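You operate a simulated robot arm through the tools that you are given. There is no shell and no other tool. Be economical: measure what you need, move in short steps, check, and stop when the job is done.

Carry out the task below with a simulated robot arm. There is one attempt and no reset: what you move stays moved.

JOB
Put the green flan mould on the top of the table away on the top of the small brown stand.
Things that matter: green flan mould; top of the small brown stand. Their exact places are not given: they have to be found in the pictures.

It is judged by the outcome, as a careful person would: the job done as asked, and still so three seconds after it is handed in. It fails if anything else is knocked over, pushed out of place, dropped, spilled or broken.

ROBOT AND FRAMES
A 6-joint arm with a two-finger parallel gripper on a trunk, on a base that drives. Base frame: it is fixed to the floor where the robot stands at the start and does not move with it; the origin is under the middle of the robot, x ahead of it, y to its left, z up. Lengths are in m, angles in rad, forces in N, time in s.
With the tool pointing down near the work surface it reaches from about 0.32 to 0.7 m from the robot's upright axis, wherever it stands. Its first joint turns from -2.897 to 2.897 rad. Places, roughly: top of the small brown stand [1.5, -1.3, 0.8]. Payload 4.1 kg.
Tool frame: the origin (TCP) lies between the finger pads and is the grasp point; the fingertips stand 0.023 m ahead of it; z points along the fingers, y is the line along which they close. Largest opening 0.094 m; finger width 0.038, thickness 0.01; the body of the gripper, 0.054 by 0.096 m, starts 0.039 m behind the TCP.
Orientation is told as [roll, pitch, yaw] about the base's x, y, z axes, in that order, counted from this pose: with the fingers straight down and closing along the base's y, the tool's x points along the base's -x, its y along +y and its z along -z.

CONTROLS
- The arm moves only by the tool step_arm. Its argument "motion" is one flat list of numbers, 7 for each row, row after row: the shift along the base's x, y, z in m, then the turn, a rotation vector about the base's x, y, z in rad, then the gripper command, from -1 (shut) to 1 (fully open), values between in proportion. In form: [dx, dy, dz, rx, ry, rz, claw, dx, dy, dz, rx, ry, rz, claw, ...]. A call has 1 to 20 rows; each row shifts and turns the commanded pose from where the row before left it. Rows are played at 5 a second. More than 0.05 m and 0.15 rad between two rows, or a gripper value outside its range, and nothing of the call is played. A pose out of reach is approached as far as the arm can. The call stops where the force on the tool passes 40 N (or 10 N more than at its start, if that is more) or the arm is blocked; 0.2 s more then pass. The fingers move at their own pace (about 0.045 m/s each) and stop on an object; they squeeze with about 31 N. The grip force told is the motor's: it shows also when the fingers shut on nothing. Time passes only in rows, and 0.2 s behind the last, so rows that do not move let the fingers close. The reply holds the time, the measured pose of the TCP, the force on the tool along the base axes, the opening and the grip force, in the units named above and with some noise, and new pictures: "pictures" is both (left out), scene, wrist or none.
- Cameras (640 x 400 px; columns grow to the right, rows downward): "scene" is now at [0.0146, 0.1304, 1.3894]; the picture's right is [-0.45, -0.89, 0.00], its down [-0.61, 0.30, -0.73] and it looks along [0.66, -0.33, -0.68] (base axes); focal length 254 px, centre (320, 200). "wrist" rides on the gripper at [0.086, 0.016, -0.074] in the tool frame; the picture's right is [-0.18, 0.98, 0.00], its down [-0.58, -0.11, -0.81] and it looks along [-0.79, -0.15, 0.59] (tool axes); focal length 243 px, centre (320, 200).
- lift_body(by): slides the trunk up (or, below 0, down) by that many m; the arm and the scene camera ride with it, the base frame stays. It gives what a move gives, with no picture.
- base_move(legs): drives the robot by 1 to 6 legs, each [ahead, turn to the left] in m and rad, along the robot's own axes; the way and the turn of a leg run together, so that a leg with both is an arc; at most 1.5 m and 3.142 rad a leg. The arm and the cameras ride along, it lands a little off, and it stops where it bumps. It gives what a move gives, and a new picture of the scene camera.
- pan_tilt(pan, tilt): turns the head with the scene camera to pan (to the left, within 2.705 rad either way) and tilt (down, from -0.506 to 1.204), counted from straight ahead of the robot. It gives what a move gives, and a new picture of the scene camera.
- probe_pixels(camera, pixels): for up to 12 pixels [column, row] of the newest picture of that camera ("zoom" is the newest enlarged one), the place [x, y, z] in the base frame of the surface seen there, good to about 0.002 m. The clock stands still meanwhile.
- inspect(camera, box): a new picture of the part [left, top, right, bottom] of that camera's present view, enlarged. The clock stands still meanwhile.
- hand_in(): hands the job in; it is judged then, once.

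Go step by step. Measure first, check grasps and placings, and put right what went wrong. The budget is 80 turns and 170 pictures, counting those below and the enlarged ones. Unless the task says otherwise, let go and move clear before handing in, and close with one line.

The tools are called after "Emit:" as a command line: name --argument value ..., lists and objects as JSON in quotes. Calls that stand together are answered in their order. step_arm: Moves the arm, as the interface text tells. Its arguments: {"type":"object","properties":{"motion":{"type":"array"},"pictures":{"type":"string","enum":["both","scene","wrist","none"]}},"required":["motion"]} The other tools are called the same way: lift_body (by) slides the trunk up or down; base_move (legs) drives the base; pan_tilt (pan, tilt) turns the head that bears the scene camera; probe_pixels (camera, pixels) gives the place of the surface under pixels of a picture; inspect (camera, box) takes an enlarged picture of a part of a camera's view; hand_in () hands the job in.

At the start:

```text
time: 0.0
position: [0.3665, 0.0697, 1.0532]
tcp_rot: [0.001, 0.001, 0.0]
wrist_force: [0.2, 0.4, -0.1]
opening: 0.0942
grasp_force: 0.0
trunk travel left (down, up): [-0.35, 0.24]
robot x, y, heading: [0.0012, -0.0026, -0.005]
head pan, tilt: [-0.463, 0.747]
```

scene: 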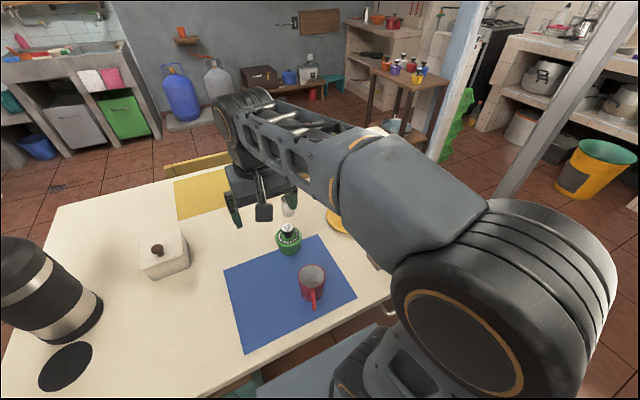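
wrist: 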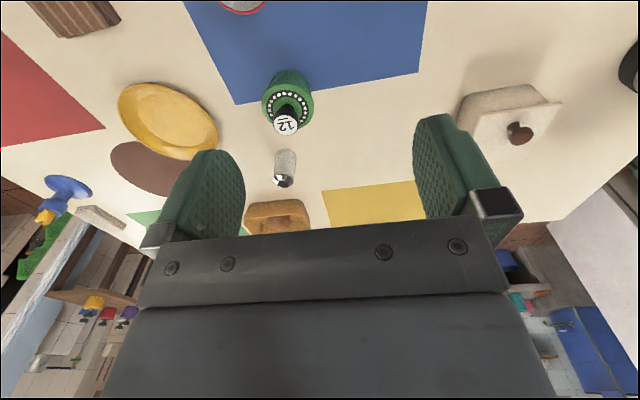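

The pictures show a green round thing at scene (288,240) with a black/white top, but I'm not sure it is the flan mould. I'll enlarge both views and look.

Emit:
inspect --camera "wrist" --box '[80, 40, 400, 240]'

Emit:
inspect --camera "scene" --box '[340, 20, 480, 130]'

Emit:
probe_pixels --camera "scene" --pixels '[[288, 240], [288, 228], [425, 80], [400, 72], [312, 275], [440, 78], [375, 70]]'

```text
2.00 times, centred on (240, 140) of wrist
```

zoom: 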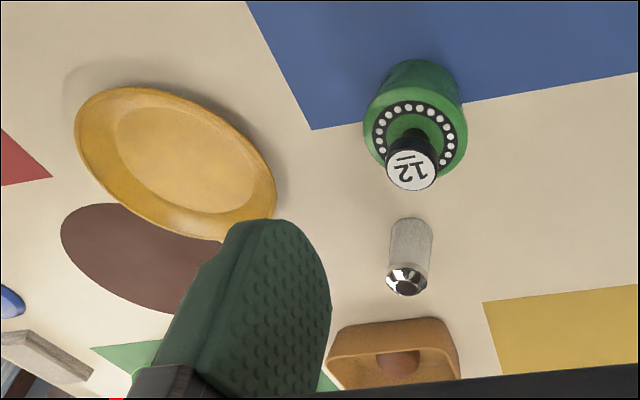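

```text
3.64 times, centred on (410, 75) of scene
```

zoom: 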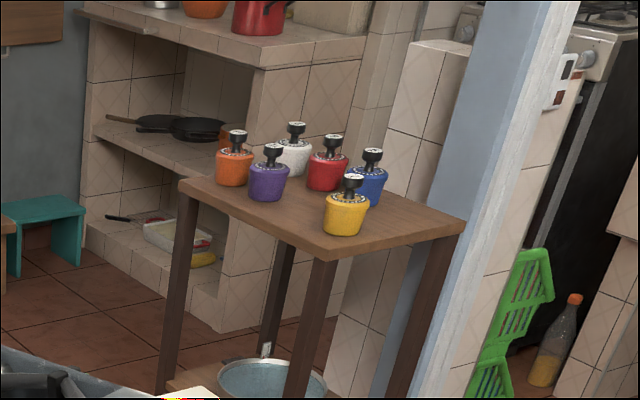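

```text
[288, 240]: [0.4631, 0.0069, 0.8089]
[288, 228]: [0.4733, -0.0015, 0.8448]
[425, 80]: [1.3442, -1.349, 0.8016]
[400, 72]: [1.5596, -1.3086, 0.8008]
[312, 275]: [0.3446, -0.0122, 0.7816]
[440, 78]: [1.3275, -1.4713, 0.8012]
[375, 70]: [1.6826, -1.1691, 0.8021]
```

The green mould with a knob (label "12") is the match for the coloured ones on the stand, which has a free area at the front. I'll measure the mould's shape and the stand top.

Emit:
probe_pixels --camera "zoom" --pixels '[[186, 184], [330, 254], [458, 222], [235, 170], [268, 182], [295, 155], [328, 175], [372, 185], [345, 215], [270, 215], [400, 225], [353, 182]]'

Emit:
probe_pixels --camera "wrist" --pixels '[[285, 126], [277, 120], [297, 124], [286, 107], [268, 100], [309, 100], [288, 84], [288, 74], [264, 110], [312, 108], [285, 165], [285, 185]]'

Emit:
inspect --camera "scene" --box '[240, 190, 368, 270]'

```text
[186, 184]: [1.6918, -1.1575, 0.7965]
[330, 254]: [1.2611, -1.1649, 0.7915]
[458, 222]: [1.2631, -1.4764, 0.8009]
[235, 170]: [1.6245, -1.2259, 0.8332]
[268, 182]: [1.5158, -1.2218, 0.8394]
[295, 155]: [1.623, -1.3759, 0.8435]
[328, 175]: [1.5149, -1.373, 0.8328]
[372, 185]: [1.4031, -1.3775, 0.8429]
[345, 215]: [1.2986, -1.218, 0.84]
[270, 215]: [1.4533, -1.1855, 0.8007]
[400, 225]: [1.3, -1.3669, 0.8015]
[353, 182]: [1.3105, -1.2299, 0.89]
```

```text
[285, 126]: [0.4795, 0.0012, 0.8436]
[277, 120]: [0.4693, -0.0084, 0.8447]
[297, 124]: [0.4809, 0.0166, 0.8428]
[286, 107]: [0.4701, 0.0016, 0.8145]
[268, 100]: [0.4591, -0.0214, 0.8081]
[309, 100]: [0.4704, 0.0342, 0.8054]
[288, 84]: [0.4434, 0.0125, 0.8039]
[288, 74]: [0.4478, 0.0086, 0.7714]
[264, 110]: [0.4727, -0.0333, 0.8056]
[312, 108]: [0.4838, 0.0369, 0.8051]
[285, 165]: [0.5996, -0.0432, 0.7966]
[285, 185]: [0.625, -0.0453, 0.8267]
```

```text
5.00 times, centred on (304, 230) of scene
```

zoom: 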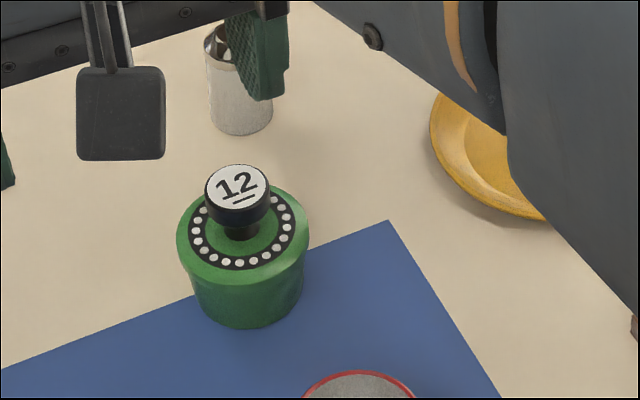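

The green mould has its knob top at about (0.476, 0.00, 0.845), its lid at z≈0.807 and a width of about 0.07. The stand top spans x 1.26–1.70 and y −1.16 to −1.48 at z 0.80, with free spots at about (1.30,−1.38) and (1.41,−1.23). I'll move above the knob.

Emit:
probe_pixels --camera "zoom" --pixels '[[237, 187], [212, 190], [262, 186], [240, 170], [238, 204], [240, 217], [185, 240], [300, 235]]'

Emit:
step_arm --motion '[0.037, -0.023, -0.04, 0, 0, 0, 1, 0.037, -0.023, -0.04, 0, 0, 0, 1, 0.035, -0.023, -0.04, 0, 0, 0, 1, 0, 0, 0, 0, 0, 0, 1]'

```text
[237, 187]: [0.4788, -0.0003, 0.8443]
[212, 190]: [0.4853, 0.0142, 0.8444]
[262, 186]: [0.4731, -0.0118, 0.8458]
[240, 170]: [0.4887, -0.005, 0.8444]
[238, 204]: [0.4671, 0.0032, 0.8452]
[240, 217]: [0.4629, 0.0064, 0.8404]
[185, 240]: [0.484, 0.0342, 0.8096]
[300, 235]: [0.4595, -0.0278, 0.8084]
```

```text
refused: row 1 steps farther than a row can; nothing moved
```

The knob centre is (0.478, 0.000). The step was refused as too long, so I'll resend it in smaller rows.

Emit:
step_arm --motion '[0.0223, -0.0138, -0.024, 0, 0, 0, 1, 0.0223, -0.0138, -0.024, 0, 0, 0, 1, 0.0223, -0.0138, -0.024, 0, 0, 0, 1, 0.0223, -0.0138, -0.024, 0, 0, 0, 1, 0.0223, -0.0138, -0.024, 0, 0, 0, 1, 0, 0, 0, 0, 0, 0, 1]'

```text
time: 1.4
position: [0.4803, 0.0016, 0.9327]
tcp_rot: [0.0, 0.0, 0.0]
wrist_force: [0.1, 0.5, -0.5]
opening: 0.094
grasp_force: 0.0
trunk travel left (down, up): [-0.35, 0.24]
robot x, y, heading: [0.0003, -0.002, -0.003]
head pan, tilt: [-0.463, 0.747]
```

scene: 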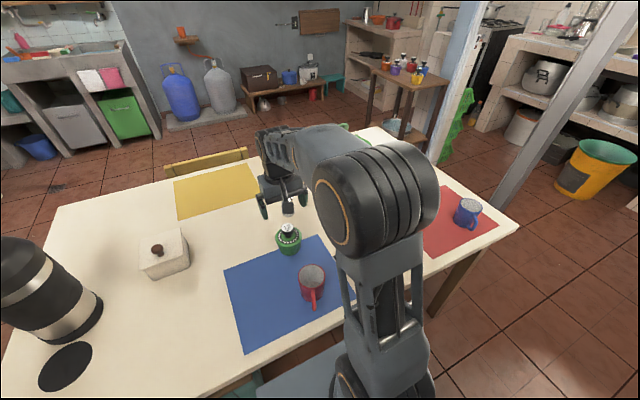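
wrist: 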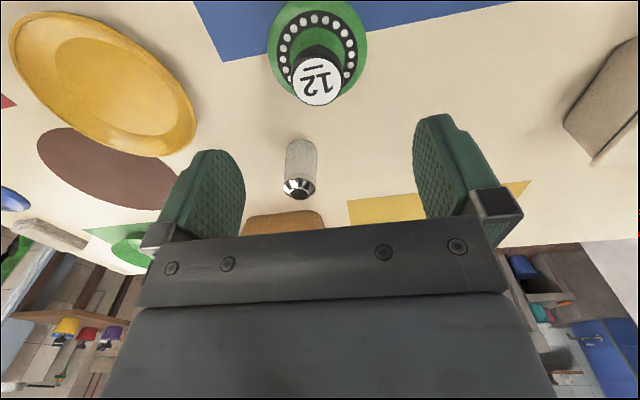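

The gripper is over the knob. I'll descend so the TCP is at z≈0.836, with the tips just above the lid, then close.

Emit:
step_arm --motion '[-0.002, -0.001, -0.03, 0, 0, 0, 1, 0, 0, -0.03, 0, 0, 0, 1, 0, 0, -0.02, 0, 0, 0, 1, 0, 0, -0.016, 0, 0, 0, 1, 0, 0, 0, 0, 0, 0, 1]'

Emit:
inspect --camera "scene" --box '[240, 190, 368, 270]'

```text
time: 2.6
position: [0.4761, 0.0008, 0.8367]
tcp_rot: [-0.001, 0.0, 0.002]
wrist_force: [0.8, 0.7, 0.2]
opening: 0.0939
grasp_force: 0.1
trunk travel left (down, up): [-0.35, 0.24]
robot x, y, heading: [0.0006, 0.0026, -0.002]
head pan, tilt: [-0.463, 0.747]
```

scene: 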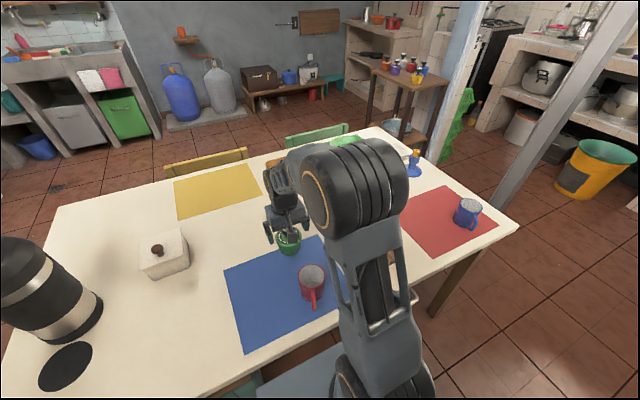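
wrist: 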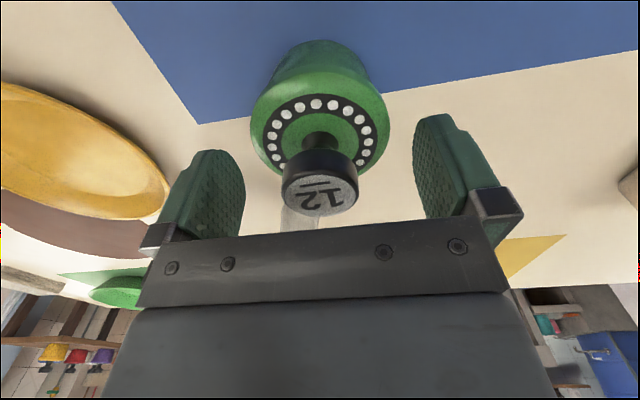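

```text
5.00 times, centred on (304, 230) of scene
```

zoom: 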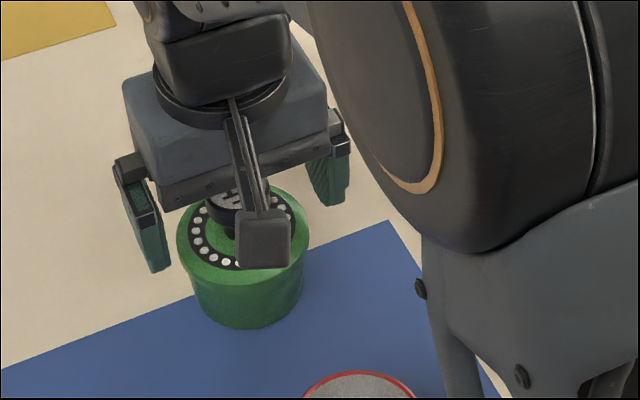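

The knob sits between the fingers in the wrist view (320,180). I'll close and let the fingers settle.

Emit:
step_arm --motion '[0, 0, 0, 0, 0, 0, -1, 0, 0, 0, 0, 0, 0, -1, 0, 0, 0, 0, 0, 0, -1, 0, 0, 0, 0, 0, 0, -1, 0, 0, 0, 0, 0, 0, -1, 0, 0, 0, 0, 0, 0, -1]' --pictures "none"

Emit:
step_arm --motion '[0, 0, 0.02, 0, 0, 0, -1, 0, 0, 0.02, 0, 0, 0, -1, 0, 0, 0, 0, 0, 0, -1]'

Emit:
inspect --camera "scene" --box '[240, 180, 368, 260]'

```text
time: 4.0
position: [0.4768, 0.0012, 0.838]
tcp_rot: [-0.001, -0.001, -0.001]
wrist_force: [-0.4, -0.2, 0.6]
opening: 0.0363
grasp_force: 31.2
trunk travel left (down, up): [-0.35, 0.24]
robot x, y, heading: [-0.0008, 0.001, 0.002]
head pan, tilt: [-0.463, 0.747]
```

```text
time: 4.8
position: [0.4762, 0.0009, 0.877]
tcp_rot: [0.0, 0.002, -0.001]
wrist_force: [-0.1, -0.3, -2.8]
opening: 0.0363
grasp_force: 31.1
trunk travel left (down, up): [-0.35, 0.24]
robot x, y, heading: [-0.0009, -0.0013, -0.003]
head pan, tilt: [-0.463, 0.747]
```

scene: 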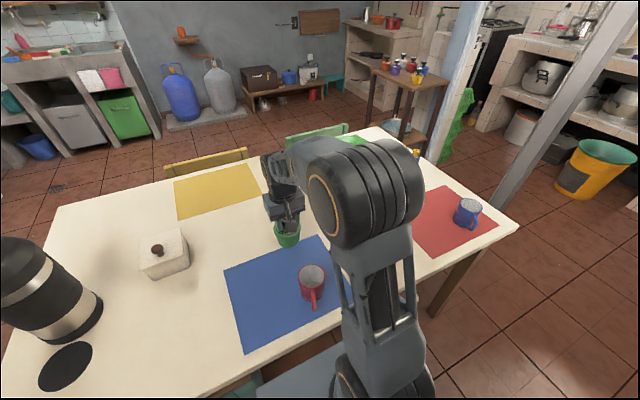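
wrist: 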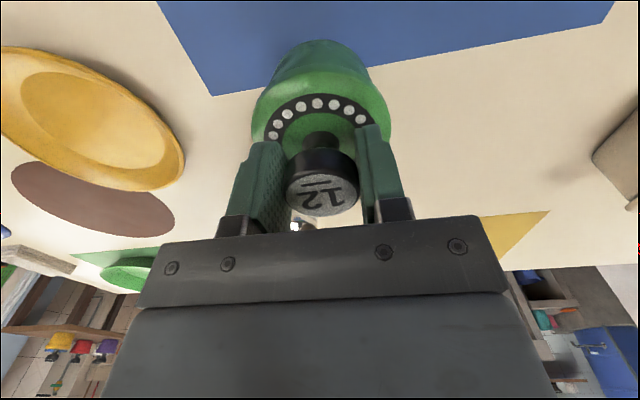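

```text
5.00 times, centred on (304, 220) of scene
```

zoom: 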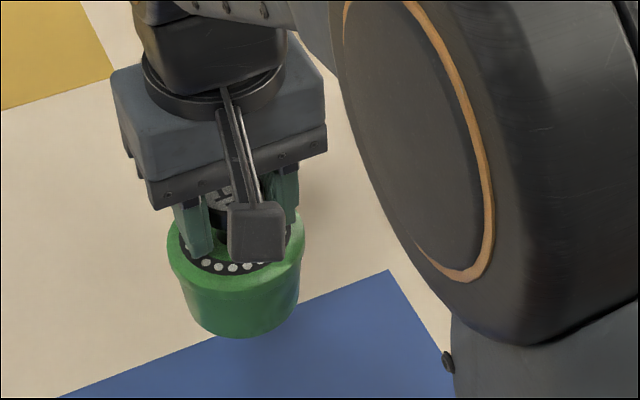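

The whole mould came up (−2.8 N, opening 0.036). I'll raise and draw the arm in, and measure the table edge and floor obstacles for driving.

Emit:
step_arm --motion '[0, 0, 0.045, 0, 0, 0, -1, 0, 0, 0.045, 0, 0, 0, -1, 0, 0, 0.045, 0, 0, 0, -1, -0.03, 0, 0.03, 0, 0, 0, -1, -0.04, 0, 0.01, 0, 0, 0, -1, -0.03, 0, 0, 0, 0, 0, -1, 0, 0, 0, 0, 0, 0, -1]' --pictures "none"

Emit:
pan_tilt --pan -1.0 --tilt 0.7

```text
time: 6.4
position: [0.376, 0.0008, 1.0518]
tcp_rot: [0.0, 0.002, -0.001]
wrist_force: [-0.9, -0.2, -1.5]
opening: 0.0364
grasp_force: 30.6
trunk travel left (down, up): [-0.35, 0.24]
robot x, y, heading: [-0.0044, -0.0013, 0.001]
head pan, tilt: [-0.463, 0.747]
```

```text
time: 7.4
position: [0.3763, 0.0003, 1.0514]
tcp_rot: [-0.003, 0.0, 0.0]
wrist_force: [0.4, -0.3, -2.0]
opening: 0.0363
grasp_force: 31.2
trunk travel left (down, up): [-0.35, 0.24]
robot x, y, heading: [-0.002, 0.0001, -0.002]
head pan, tilt: [-1.0, 0.7]
```

scene: 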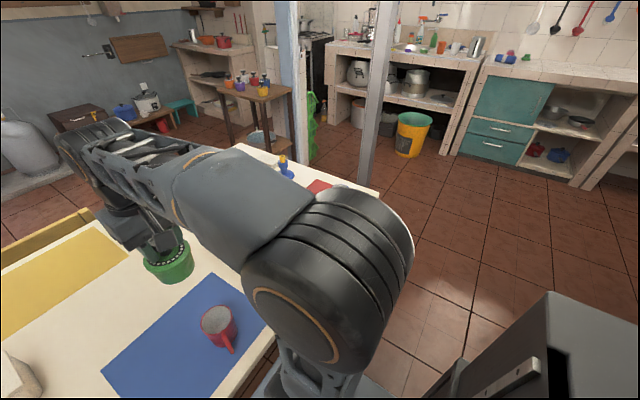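

Two pillars show (blue at column 290, grey at column 375), with open floor to the right. I'll probe the pillar feet, table corners, floor and the dark box at (560,360).

Emit:
probe_pixels --camera "scene" --pixels '[[365, 180], [375, 120], [290, 120], [296, 150], [372, 192], [318, 182], [240, 150], [560, 350], [480, 250], [230, 140], [405, 150], [310, 155]]'

Emit:
inspect --camera "scene" --box '[180, 50, 420, 200]'

Emit:
pan_tilt --pan -1.7 --tilt 0.8

```text
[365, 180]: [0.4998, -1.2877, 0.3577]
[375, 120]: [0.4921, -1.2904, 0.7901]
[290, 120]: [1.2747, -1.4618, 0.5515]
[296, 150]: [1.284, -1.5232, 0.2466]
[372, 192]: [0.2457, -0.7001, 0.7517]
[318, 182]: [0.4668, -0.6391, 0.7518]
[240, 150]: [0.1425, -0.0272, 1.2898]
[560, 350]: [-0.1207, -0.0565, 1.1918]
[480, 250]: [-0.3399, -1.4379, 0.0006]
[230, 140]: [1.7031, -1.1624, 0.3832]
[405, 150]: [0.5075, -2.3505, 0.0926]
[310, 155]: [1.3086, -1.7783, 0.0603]
```

```text
2.67 times, centred on (300, 125) of scene
```

zoom: 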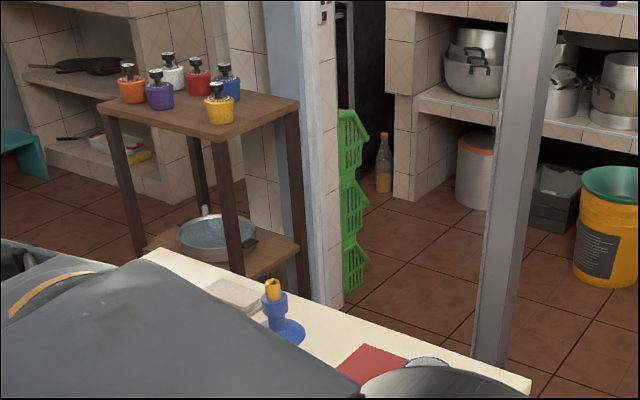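

```text
time: 8.4
position: [0.3765, -0.0005, 1.052]
tcp_rot: [0.001, 0.0, -0.001]
wrist_force: [0.5, 0.2, -2.1]
opening: 0.0366
grasp_force: 31.2
trunk travel left (down, up): [-0.35, 0.24]
robot x, y, heading: [0.0032, 0.002, -0.0]
head pan, tilt: [-1.7, 0.799]
```

scene: 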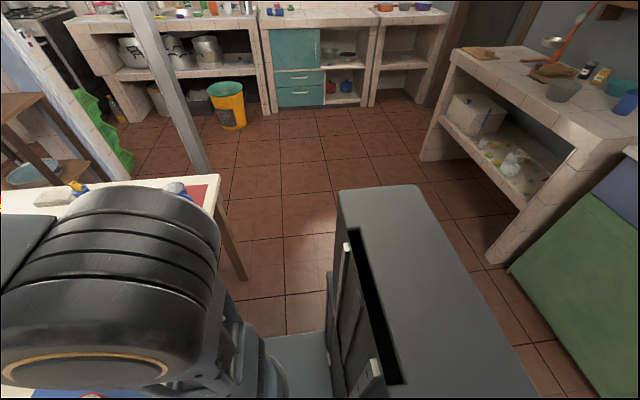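

The table's near right corner is at (0.245,−0.70) and the grey pillar at (0.50,−1.29), so I plan to go around the pillar on its right side. I'll probe the counters there and look behind for clearance.

Emit:
probe_pixels --camera "scene" --pixels '[[490, 265], [428, 158], [205, 175], [240, 275], [230, 130], [130, 165], [440, 300], [400, 185], [520, 270], [300, 340], [270, 115], [62, 185]]'

Emit:
pan_tilt --pan -2.6 --tilt 0.8

Emit:
pan_tilt --pan 2.6 --tilt 0.8

```text
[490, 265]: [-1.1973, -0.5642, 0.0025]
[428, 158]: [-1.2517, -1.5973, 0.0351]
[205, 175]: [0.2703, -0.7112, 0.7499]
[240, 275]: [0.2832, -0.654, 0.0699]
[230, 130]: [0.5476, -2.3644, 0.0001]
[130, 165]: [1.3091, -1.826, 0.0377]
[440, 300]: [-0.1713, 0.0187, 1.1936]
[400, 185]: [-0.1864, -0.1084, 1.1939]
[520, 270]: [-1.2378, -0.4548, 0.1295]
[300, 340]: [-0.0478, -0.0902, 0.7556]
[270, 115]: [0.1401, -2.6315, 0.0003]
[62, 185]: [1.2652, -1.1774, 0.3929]
```

```text
time: 9.6
position: [0.3758, -0.0006, 1.0518]
tcp_rot: [0.0, 0.001, 0.002]
wrist_force: [-0.6, 0.2, -2.8]
opening: 0.0363
grasp_force: 30.9
trunk travel left (down, up): [-0.35, 0.24]
robot x, y, heading: [0.0036, -0.001, -0.001]
head pan, tilt: [-2.601, 0.799]
```

scene: 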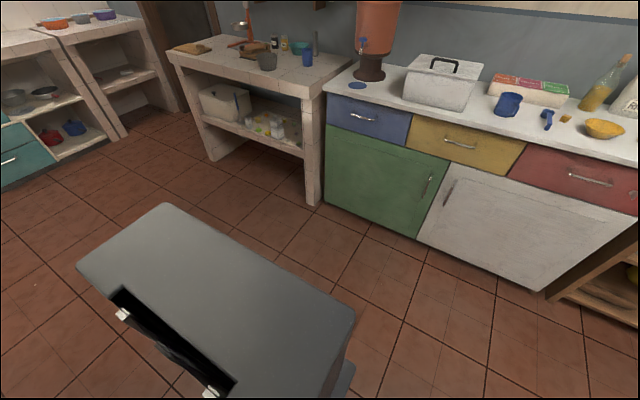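

```text
time: 13.7
position: [0.3757, 0.0002, 1.0525]
tcp_rot: [0.0, 0.0, 0.0]
wrist_force: [-0.2, 0.1, -2.0]
opening: 0.0362
grasp_force: 30.7
trunk travel left (down, up): [-0.35, 0.24]
robot x, y, heading: [-0.005, 0.0005, 0.002]
head pan, tilt: [2.601, 0.799]
```

scene: 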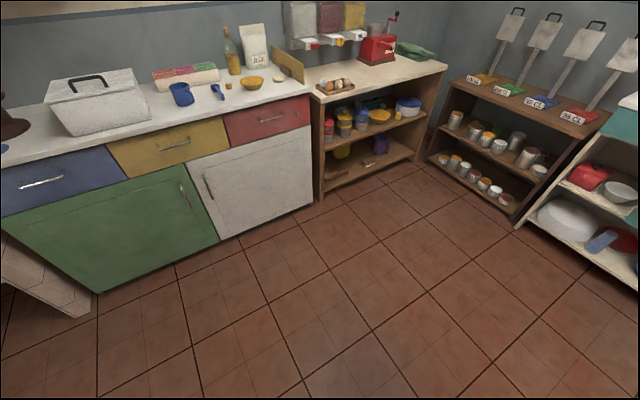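

There is clear floor behind and to the right. I'll back up 0.3, turn right and drive to y≈−1.7, then look.

Emit:
base_move --legs '[[-0.3, 0], [0, -1.571]]'

Emit:
pan_tilt --pan 0.0 --tilt 0.7

```text
time: 19.6
position: [-0.3116, -0.376, 1.0527]
tcp_rot: [0.001, -0.001, -1.592]
wrist_force: [0.7, -0.4, -2.2]
opening: 0.0364
grasp_force: 30.9
trunk travel left (down, up): [-0.35, 0.24]
robot x, y, heading: [-0.3057, -0.0015, -1.594]
head pan, tilt: [2.601, 0.799]
```

scene: 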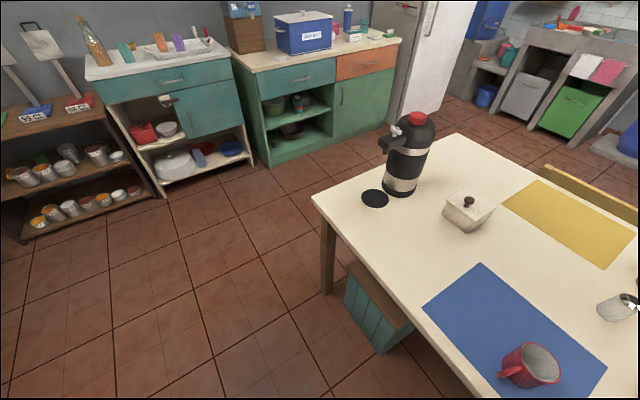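

```text
time: 22.0
position: [-0.3109, -0.3751, 1.0519]
tcp_rot: [0.002, 0.0, -1.593]
wrist_force: [-0.6, -0.2, -1.5]
opening: 0.0363
grasp_force: 30.8
trunk travel left (down, up): [-0.35, 0.24]
robot x, y, heading: [-0.2985, 0.004, -1.593]
head pan, tilt: [0.0, 0.7]
```

scene: 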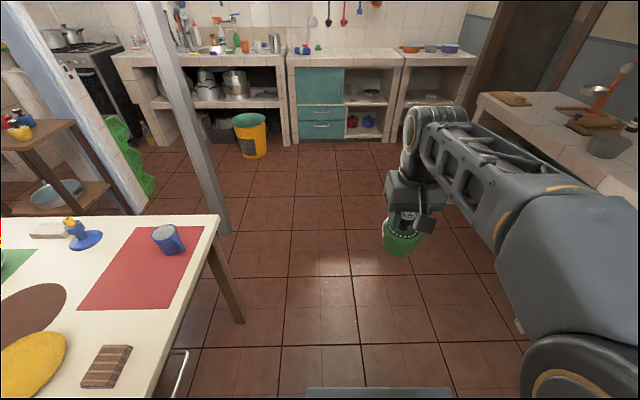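

The mould is still held and the way ahead is clear. I'll drive 1.7 m along −y in two legs and turn left to face +x.

Emit:
base_move --legs '[[0.85, 0.02], [0.85, 0], [0, 1.571]]'

```text
time: 34.4
position: [0.0276, -1.7226, 1.0527]
tcp_rot: [-0.001, 0.0, -0.061]
wrist_force: [-1.2, -0.2, -1.6]
opening: 0.0364
grasp_force: 31.2
trunk travel left (down, up): [-0.35, 0.24]
robot x, y, heading: [-0.344, -1.703, -0.062]
head pan, tilt: [0.0, 0.7]
```

scene: 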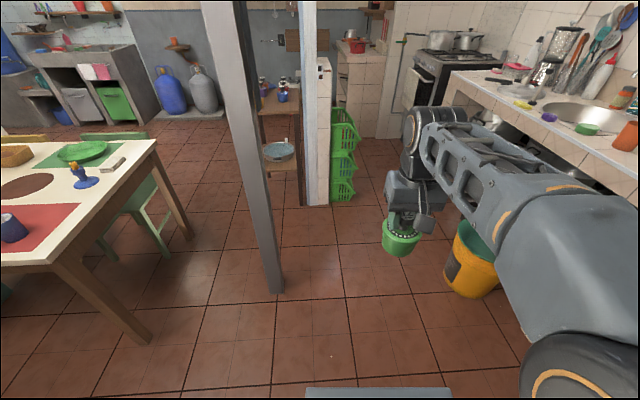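

The robot is at (−0.344,−1.703), with the pillar to the left and the bucket to the right. I'll straighten and drive 1.1 m in two legs between them.

Emit:
base_move --legs '[[0, 0.055], [0.55, 0], [0.55, 0]]'

Emit:
pan_tilt --pan 0.45 --tilt 0.75

```text
time: 40.7
position: [1.1282, -1.6985, 1.0524]
tcp_rot: [0.001, 0.0, 0.007]
wrist_force: [-0.4, 0.2, -1.5]
opening: 0.0364
grasp_force: 31.8
trunk travel left (down, up): [-0.35, 0.24]
robot x, y, heading: [0.754, -1.7012, 0.005]
head pan, tilt: [0.0, 0.7]
```

scene: 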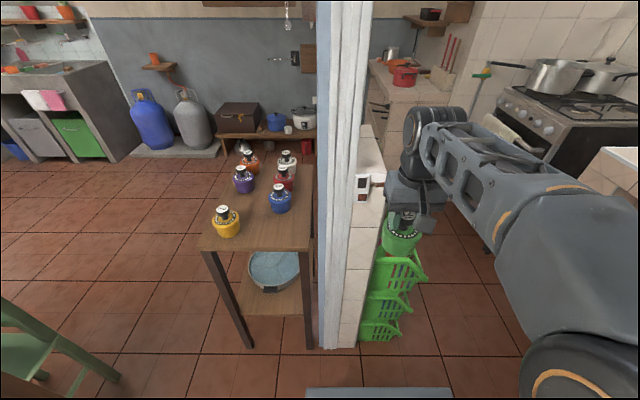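

```text
time: 41.6
position: [1.1285, -1.6974, 1.0524]
tcp_rot: [-0.001, 0.001, 0.009]
wrist_force: [0.6, -0.7, -2.7]
opening: 0.036
grasp_force: 31.3
trunk travel left (down, up): [-0.35, 0.24]
robot x, y, heading: [0.7554, -1.7028, 0.007]
head pan, tilt: [0.45, 0.75]
```

scene: 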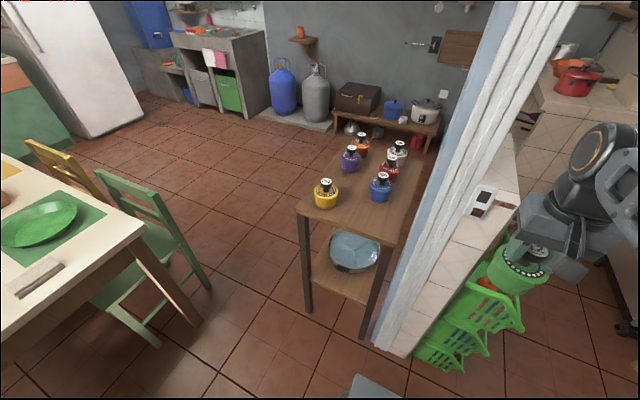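

The stand sits against a full-height wall corner at its right, so I should approach the free corner more head-on. I'll measure the base's own size and the precise spots of the moulds, wall and chair.

Emit:
probe_pixels --camera "scene" --pixels '[[325, 184], [381, 179], [300, 210], [385, 243], [408, 160], [385, 335], [412, 350], [350, 205], [210, 290], [155, 345], [142, 232], [370, 215]]'

Emit:
pan_tilt --pan 0.6 --tilt 1.2

```text
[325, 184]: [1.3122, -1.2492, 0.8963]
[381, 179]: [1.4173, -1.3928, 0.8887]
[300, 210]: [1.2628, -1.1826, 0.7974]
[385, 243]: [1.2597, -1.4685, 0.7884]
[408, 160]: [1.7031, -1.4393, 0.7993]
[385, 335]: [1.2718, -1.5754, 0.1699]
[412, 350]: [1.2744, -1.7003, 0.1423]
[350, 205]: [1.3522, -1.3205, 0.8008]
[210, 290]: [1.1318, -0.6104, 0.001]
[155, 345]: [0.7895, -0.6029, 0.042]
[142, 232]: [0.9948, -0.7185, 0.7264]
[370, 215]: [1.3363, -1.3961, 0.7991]
```

```text
time: 42.5
position: [1.1287, -1.6975, 1.0516]
tcp_rot: [0.001, 0.001, 0.01]
wrist_force: [-1.1, 0.1, -2.5]
opening: 0.0364
grasp_force: 31.2
trunk travel left (down, up): [-0.35, 0.24]
robot x, y, heading: [0.7526, -1.7036, 0.005]
head pan, tilt: [0.6, 1.201]
```

scene: 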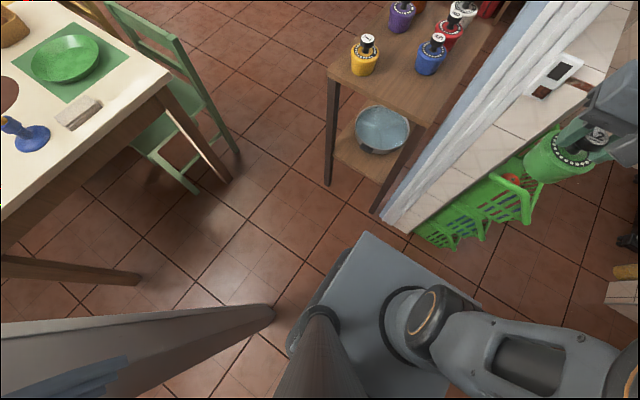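

The base deck's corner is visible at (365,233). I'll probe the deck outline and the pillar foot.

Emit:
probe_pixels --camera "scene" --pixels '[[366, 236], [468, 300], [310, 310], [292, 345], [272, 310], [268, 318], [138, 280], [230, 180], [382, 212], [330, 185], [400, 270]]'

```text
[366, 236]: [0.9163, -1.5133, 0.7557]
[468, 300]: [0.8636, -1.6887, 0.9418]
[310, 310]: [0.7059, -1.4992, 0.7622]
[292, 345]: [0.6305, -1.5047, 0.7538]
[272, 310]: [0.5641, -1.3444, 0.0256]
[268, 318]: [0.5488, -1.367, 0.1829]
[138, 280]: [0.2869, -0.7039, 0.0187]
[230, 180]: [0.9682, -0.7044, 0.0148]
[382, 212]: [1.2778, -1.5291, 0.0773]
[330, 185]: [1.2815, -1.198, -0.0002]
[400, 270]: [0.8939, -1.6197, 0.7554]
```

The deck extends about 0.16 ahead and 0.19 to each side. The pillar reaches (0.565,−1.345) and the wall corner is at (1.27,−1.52). Next I need how far the wrist housing sticks out around the TCP.

Emit:
pan_tilt --pan -0.3 --tilt 0.6

```text
time: 43.7
position: [1.1293, -1.6974, 1.052]
tcp_rot: [0.003, -0.001, 0.01]
wrist_force: [0.2, -0.1, -1.8]
opening: 0.0362
grasp_force: 30.8
trunk travel left (down, up): [-0.35, 0.24]
robot x, y, heading: [0.752, -1.6988, 0.009]
head pan, tilt: [-0.3, 0.6]
```

scene: 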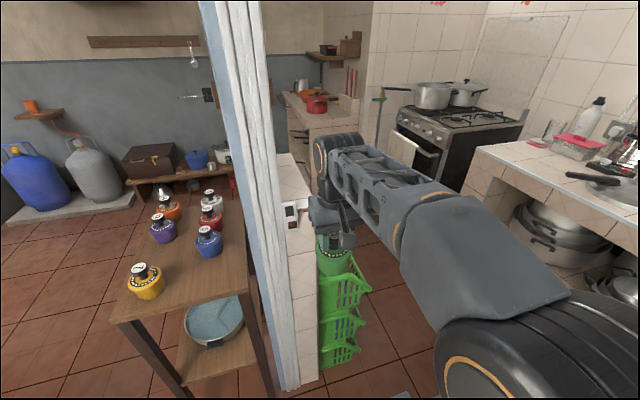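

Emit:
probe_pixels --camera "scene" --pixels '[[320, 150], [350, 136], [340, 165], [400, 195], [370, 160], [324, 210], [353, 212], [390, 230], [500, 250], [420, 270], [290, 200], [262, 190]]'

Emit:
inspect --camera "scene" --box '[100, 160, 260, 340]'

```text
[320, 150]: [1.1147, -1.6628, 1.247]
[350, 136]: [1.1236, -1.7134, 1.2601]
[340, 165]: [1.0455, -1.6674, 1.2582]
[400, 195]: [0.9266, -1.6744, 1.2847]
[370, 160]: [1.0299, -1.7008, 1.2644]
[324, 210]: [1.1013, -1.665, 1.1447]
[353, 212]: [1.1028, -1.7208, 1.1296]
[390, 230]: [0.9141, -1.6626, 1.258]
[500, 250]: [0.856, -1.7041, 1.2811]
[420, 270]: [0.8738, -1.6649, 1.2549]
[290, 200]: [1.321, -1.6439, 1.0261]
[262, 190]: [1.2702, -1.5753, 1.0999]
```

```text
2.22 times, centred on (180, 250) of scene
```

zoom: 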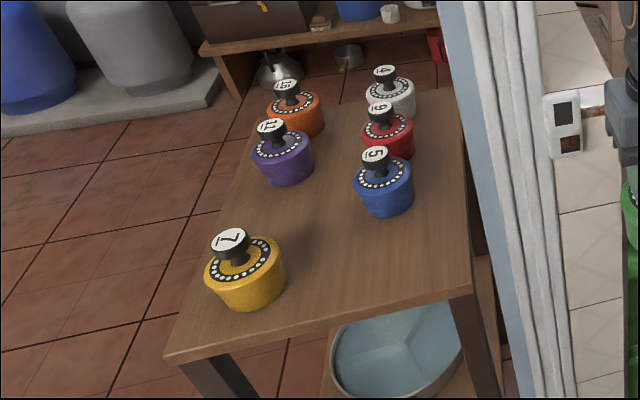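

The arm is slim, with a half-width of about 0.05 around the tool line, so the wall clearance is workable. I'll shift the base to about (0.91,−1.51), heading ≈0.5, for a better line.

Emit:
base_move --legs '[[0, 0.9], [0.25, 0], [0, -0.4]]'

Emit:
pan_tilt --pan 0.0 --tilt 0.85

```text
time: 49.1
position: [1.2363, -1.3205, 1.0523]
tcp_rot: [0.0, -0.002, 0.503]
wrist_force: [-0.5, -0.4, -1.8]
opening: 0.0362
grasp_force: 30.6
trunk travel left (down, up): [-0.35, 0.24]
robot x, y, heading: [0.9084, -1.5008, 0.506]
head pan, tilt: [-0.3, 0.6]
```

scene: 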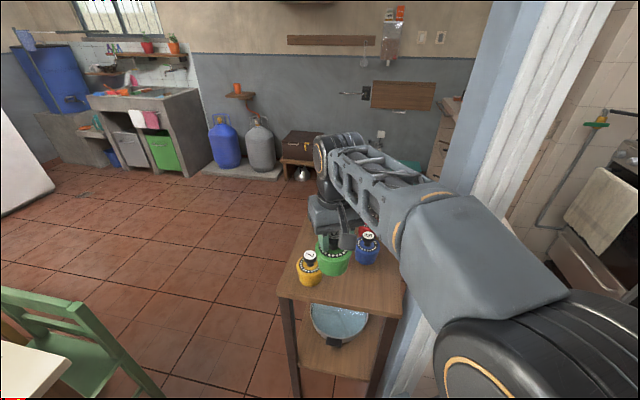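

```text
time: 49.9
position: [1.2365, -1.3209, 1.0516]
tcp_rot: [0.001, -0.002, 0.506]
wrist_force: [-0.3, -0.1, -1.4]
opening: 0.0363
grasp_force: 30.7
trunk travel left (down, up): [-0.35, 0.24]
robot x, y, heading: [0.9097, -1.5018, 0.503]
head pan, tilt: [0.0, 0.85]
```

scene: 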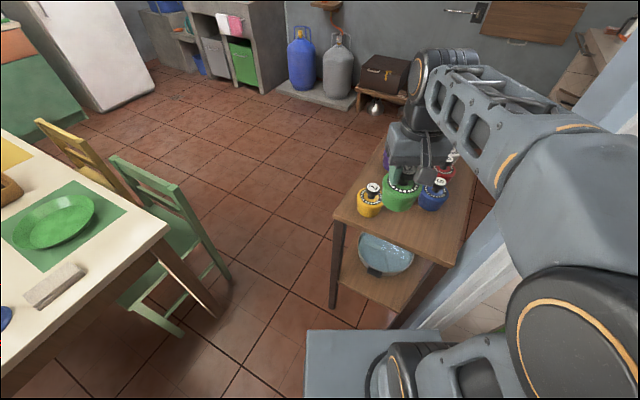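

The base is well placed at (0.909,−1.501). I'll re-measure the yellow and blue knobs and the stand's front edges from here.

Emit:
inspect --camera "scene" --box '[320, 140, 480, 240]'

Emit:
inspect --camera "wrist" --box '[0, 0, 640, 400]'

```text
4.00 times, centred on (400, 190) of scene
```

zoom: 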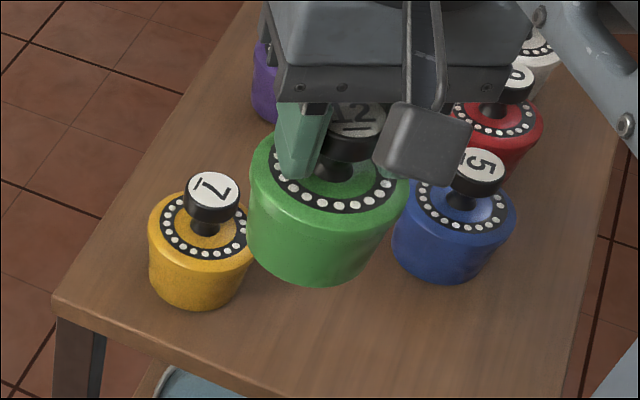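

```text
1.00 times, centred on (320, 200) of wrist
```

zoom: 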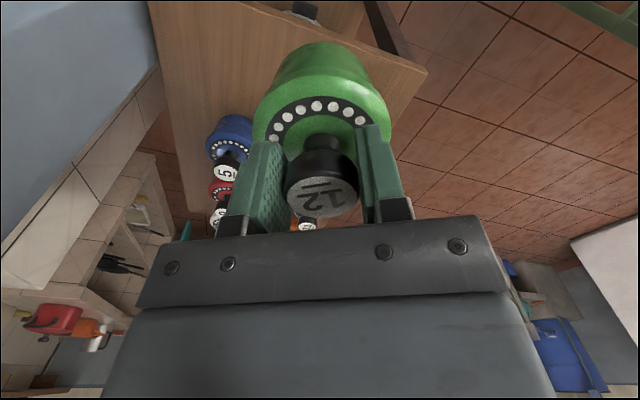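

Emit:
probe_pixels --camera "scene" --pixels '[[373, 187], [367, 187], [379, 187], [440, 181], [357, 198], [382, 202], [449, 194], [440, 224], [420, 230], [462, 225], [366, 225]]'

```text
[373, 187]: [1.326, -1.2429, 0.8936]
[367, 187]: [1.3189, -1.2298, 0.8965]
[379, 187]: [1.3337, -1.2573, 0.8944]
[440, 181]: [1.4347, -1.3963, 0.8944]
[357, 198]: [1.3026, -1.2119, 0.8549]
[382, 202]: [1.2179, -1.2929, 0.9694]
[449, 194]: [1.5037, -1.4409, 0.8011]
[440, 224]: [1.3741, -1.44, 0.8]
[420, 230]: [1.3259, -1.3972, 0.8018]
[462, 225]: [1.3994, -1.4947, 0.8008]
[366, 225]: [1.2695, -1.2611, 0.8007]
```

Yellow is at (1.323,−1.243) and blue at (1.424,−1.395). I'll aim for (1.318,−1.37), which leaves over 0.10 m to both, moving over at height first and then down to z≈0.915.

Emit:
step_arm --motion '[0.0272, -0.0163, 0, 0, 0, 0, -1, 0.0272, -0.0163, 0, 0, 0, 0, -1, 0.0272, -0.0163, 0, 0, 0, 0, -1, 0, 0, 0, 0, 0, 0, -1]'

```text
time: 50.9
position: [1.3191, -1.3703, 1.0527]
tcp_rot: [0.0, 0.001, 0.506]
wrist_force: [-0.3, 0.3, -2.5]
opening: 0.0363
grasp_force: 31.4
trunk travel left (down, up): [-0.35, 0.24]
robot x, y, heading: [0.905, -1.5043, 0.509]
head pan, tilt: [0.0, 0.85]
```

scene: 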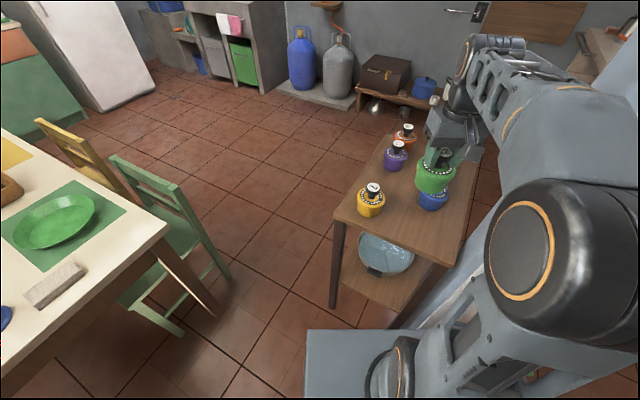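
wrist: 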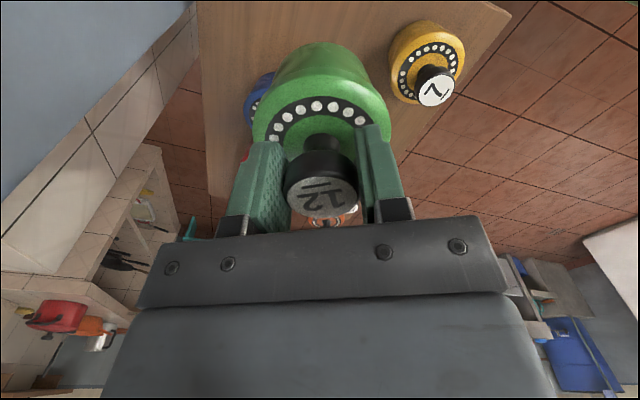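

The mould is over the free area between yellow and blue. I'll descend to about 0.91 and check.

Emit:
step_arm --motion '[0, 0, -0.035, 0, 0, 0, -1, 0, 0, -0.035, 0, 0, 0, -1, 0, 0, -0.035, 0, 0, 0, -1, 0, 0, -0.033, 0, 0, 0, -1, 0, 0, 0, 0, 0, 0, -1]'

Emit:
inspect --camera "scene" --box '[320, 140, 480, 240]'

```text
time: 52.1
position: [1.3187, -1.3704, 0.9132]
tcp_rot: [0.0, 0.001, 0.504]
wrist_force: [0.3, -0.5, -1.8]
opening: 0.0364
grasp_force: 30.5
trunk travel left (down, up): [-0.35, 0.24]
robot x, y, heading: [0.9068, -1.5033, 0.504]
head pan, tilt: [0.0, 0.85]
```

scene: 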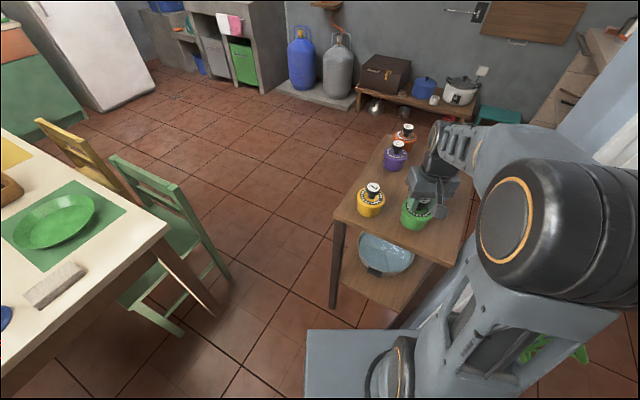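
wrist: 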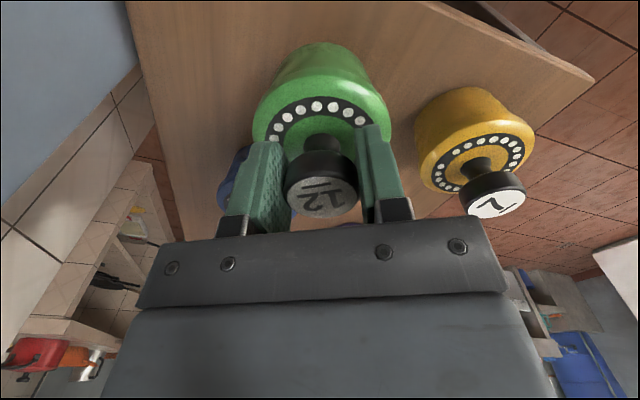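

```text
4.00 times, centred on (400, 190) of scene
```

zoom: 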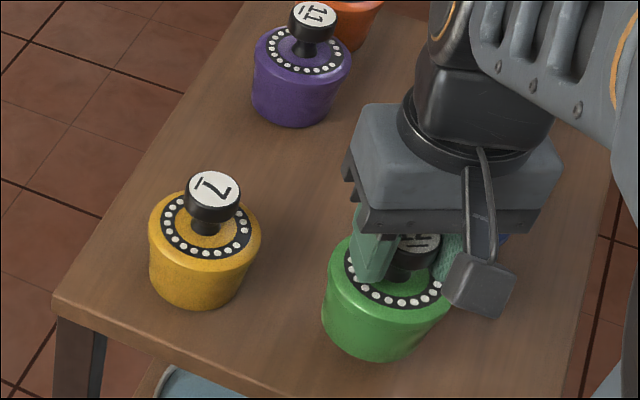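

There is good clearance on both sides. I'll lower in small steps to touch down at z≈0.888.

Emit:
step_arm --motion '[0, 0, -0.01, 0, 0, 0, -1, 0, 0, -0.008, 0, 0, 0, -1, 0, 0, -0.004, 0, 0, 0, -1, 0, 0, 0, 0, 0, 0, -1]' --pictures "none"

Emit:
step_arm --motion '[0, 0, -0.002, 0, 0, 0, -1, 0, 0, 0, 0, 0, 0, -1]' --pictures "wrist"

```text
time: 53.1
position: [1.3178, -1.3685, 0.8921]
tcp_rot: [-0.001, -0.002, 0.504]
wrist_force: [0.1, -0.1, -1.6]
opening: 0.0362
grasp_force: 30.5
trunk travel left (down, up): [-0.35, 0.24]
robot x, y, heading: [0.905, -1.5022, 0.509]
head pan, tilt: [0.0, 0.85]
```

```text
time: 53.7
position: [1.3182, -1.3699, 0.8901]
tcp_rot: [0.0, -0.001, 0.505]
wrist_force: [-0.5, -0.6, -2.3]
opening: 0.0364
grasp_force: 30.9
trunk travel left (down, up): [-0.35, 0.24]
robot x, y, heading: [0.9059, -1.5005, 0.506]
head pan, tilt: [0.0, 0.85]
```

wrist: 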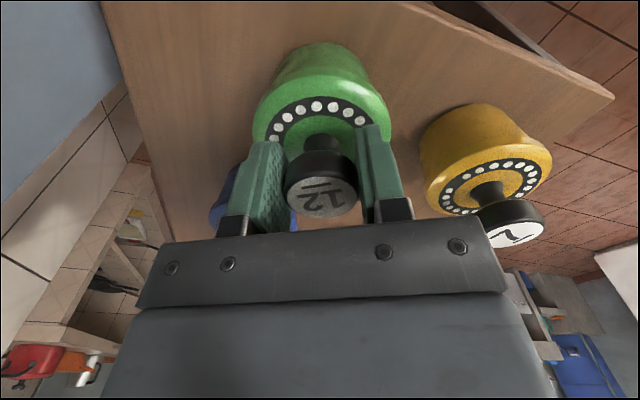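

There is still no contact, so I'll go down 1.5 mm at a time.

Emit:
step_arm --motion '[0, 0, -0.0015, 0, 0, 0, -1, 0, 0, 0, 0, 0, 0, -1]' --pictures "none"

Emit:
step_arm --motion '[0, 0, -0.001, 0, 0, 0, -1, 0, 0, 0, 0, 0, 0, -1]' --pictures "none"

```text
time: 54.3
position: [1.3197, -1.3696, 0.8878]
tcp_rot: [0.0, -0.002, 0.504]
wrist_force: [0.2, 0.5, -2.0]
opening: 0.0363
grasp_force: 30.8
trunk travel left (down, up): [-0.35, 0.24]
robot x, y, heading: [0.9062, -1.5015, 0.509]
head pan, tilt: [0.0, 0.85]
```

```text
time: 54.9
position: [1.3178, -1.3695, 0.8864]
tcp_rot: [0.001, 0.0, 0.505]
wrist_force: [0.4, 1.1, 0.4]
opening: 0.0365
grasp_force: 30.7
trunk travel left (down, up): [-0.35, 0.24]
robot x, y, heading: [0.906, -1.5026, 0.507]
head pan, tilt: [0.0, 0.85]
```

The force went from −2 N to +0.4 N, so the mould rests on the stand. I'll open partway and rise.

Emit:
step_arm --motion '[0, 0, 0, 0, 0, 0, 0.3, 0, 0, 0, 0, 0, 0, 0.3, 0, 0, 0, 0, 0, 0, 0.3, 0, 0, 0.01, 0, 0, 0, 0.3, 0, 0, 0.02, 0, 0, 0, 0.3, 0, 0, 0.04, 0, 0, 0, 0.3, 0, 0, 0.04, 0, 0, 0, 0.3, 0, 0, 0.04, 0, 0, 0, 0.3, -0.035, 0, 0.02, 0, 0, 0, 0.3, -0.04, 0, 0, 0, 0, 0, 0.3, -0.04, 0, 0, 0, 0, 0, 0.3, 0, 0, 0, 0, 0, 0, 0.3]'

Emit:
inspect --camera "scene" --box '[320, 110, 480, 240]'

```text
time: 57.5
position: [1.2026, -1.3669, 1.0575]
tcp_rot: [-0.001, 0.0, 0.504]
wrist_force: [-0.5, 0.2, 0.3]
opening: 0.0608
grasp_force: 0.0
trunk travel left (down, up): [-0.35, 0.24]
robot x, y, heading: [0.9093, -1.5016, 0.508]
head pan, tilt: [0.0, 0.85]
```

scene: 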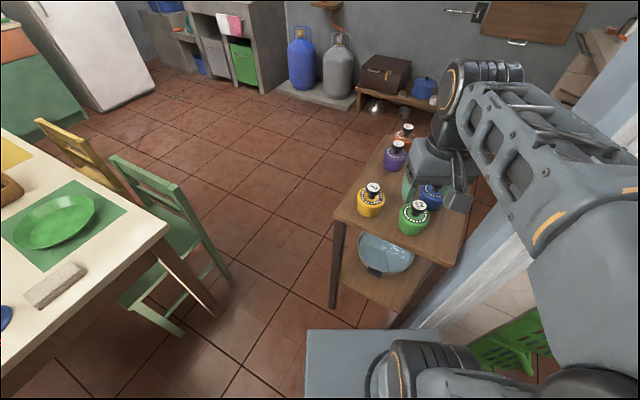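
wrist: 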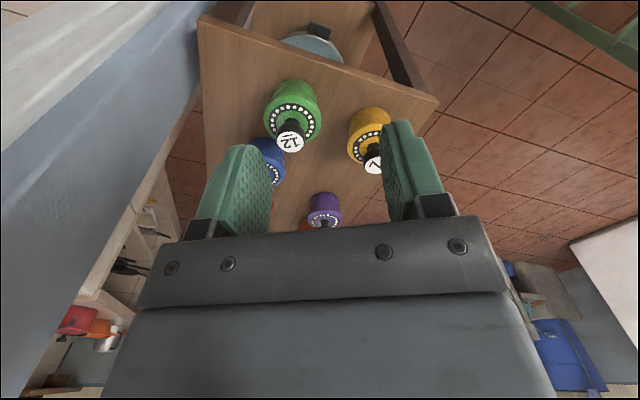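

```text
3.08 times, centred on (400, 175) of scene
```

zoom: 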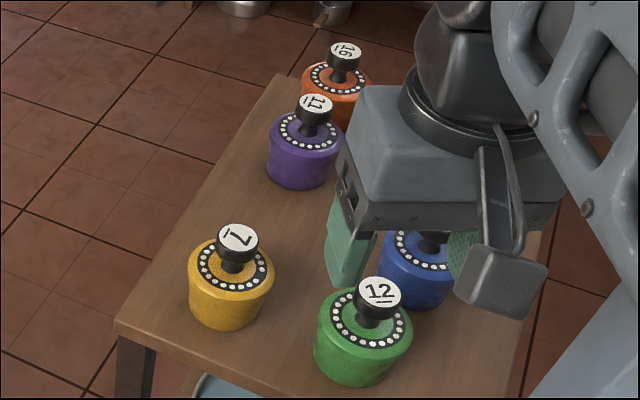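

The green mould stands upright on the stand top. The neighbours are undisturbed and the gripper is clear, so I'll hand in.

Emit:
hand_in

```text
The job is handed in.
```

The green flan mould (number 12) is upright on the top of the small brown stand, the gripper has let go and moved clear, and nothing else was disturbed.
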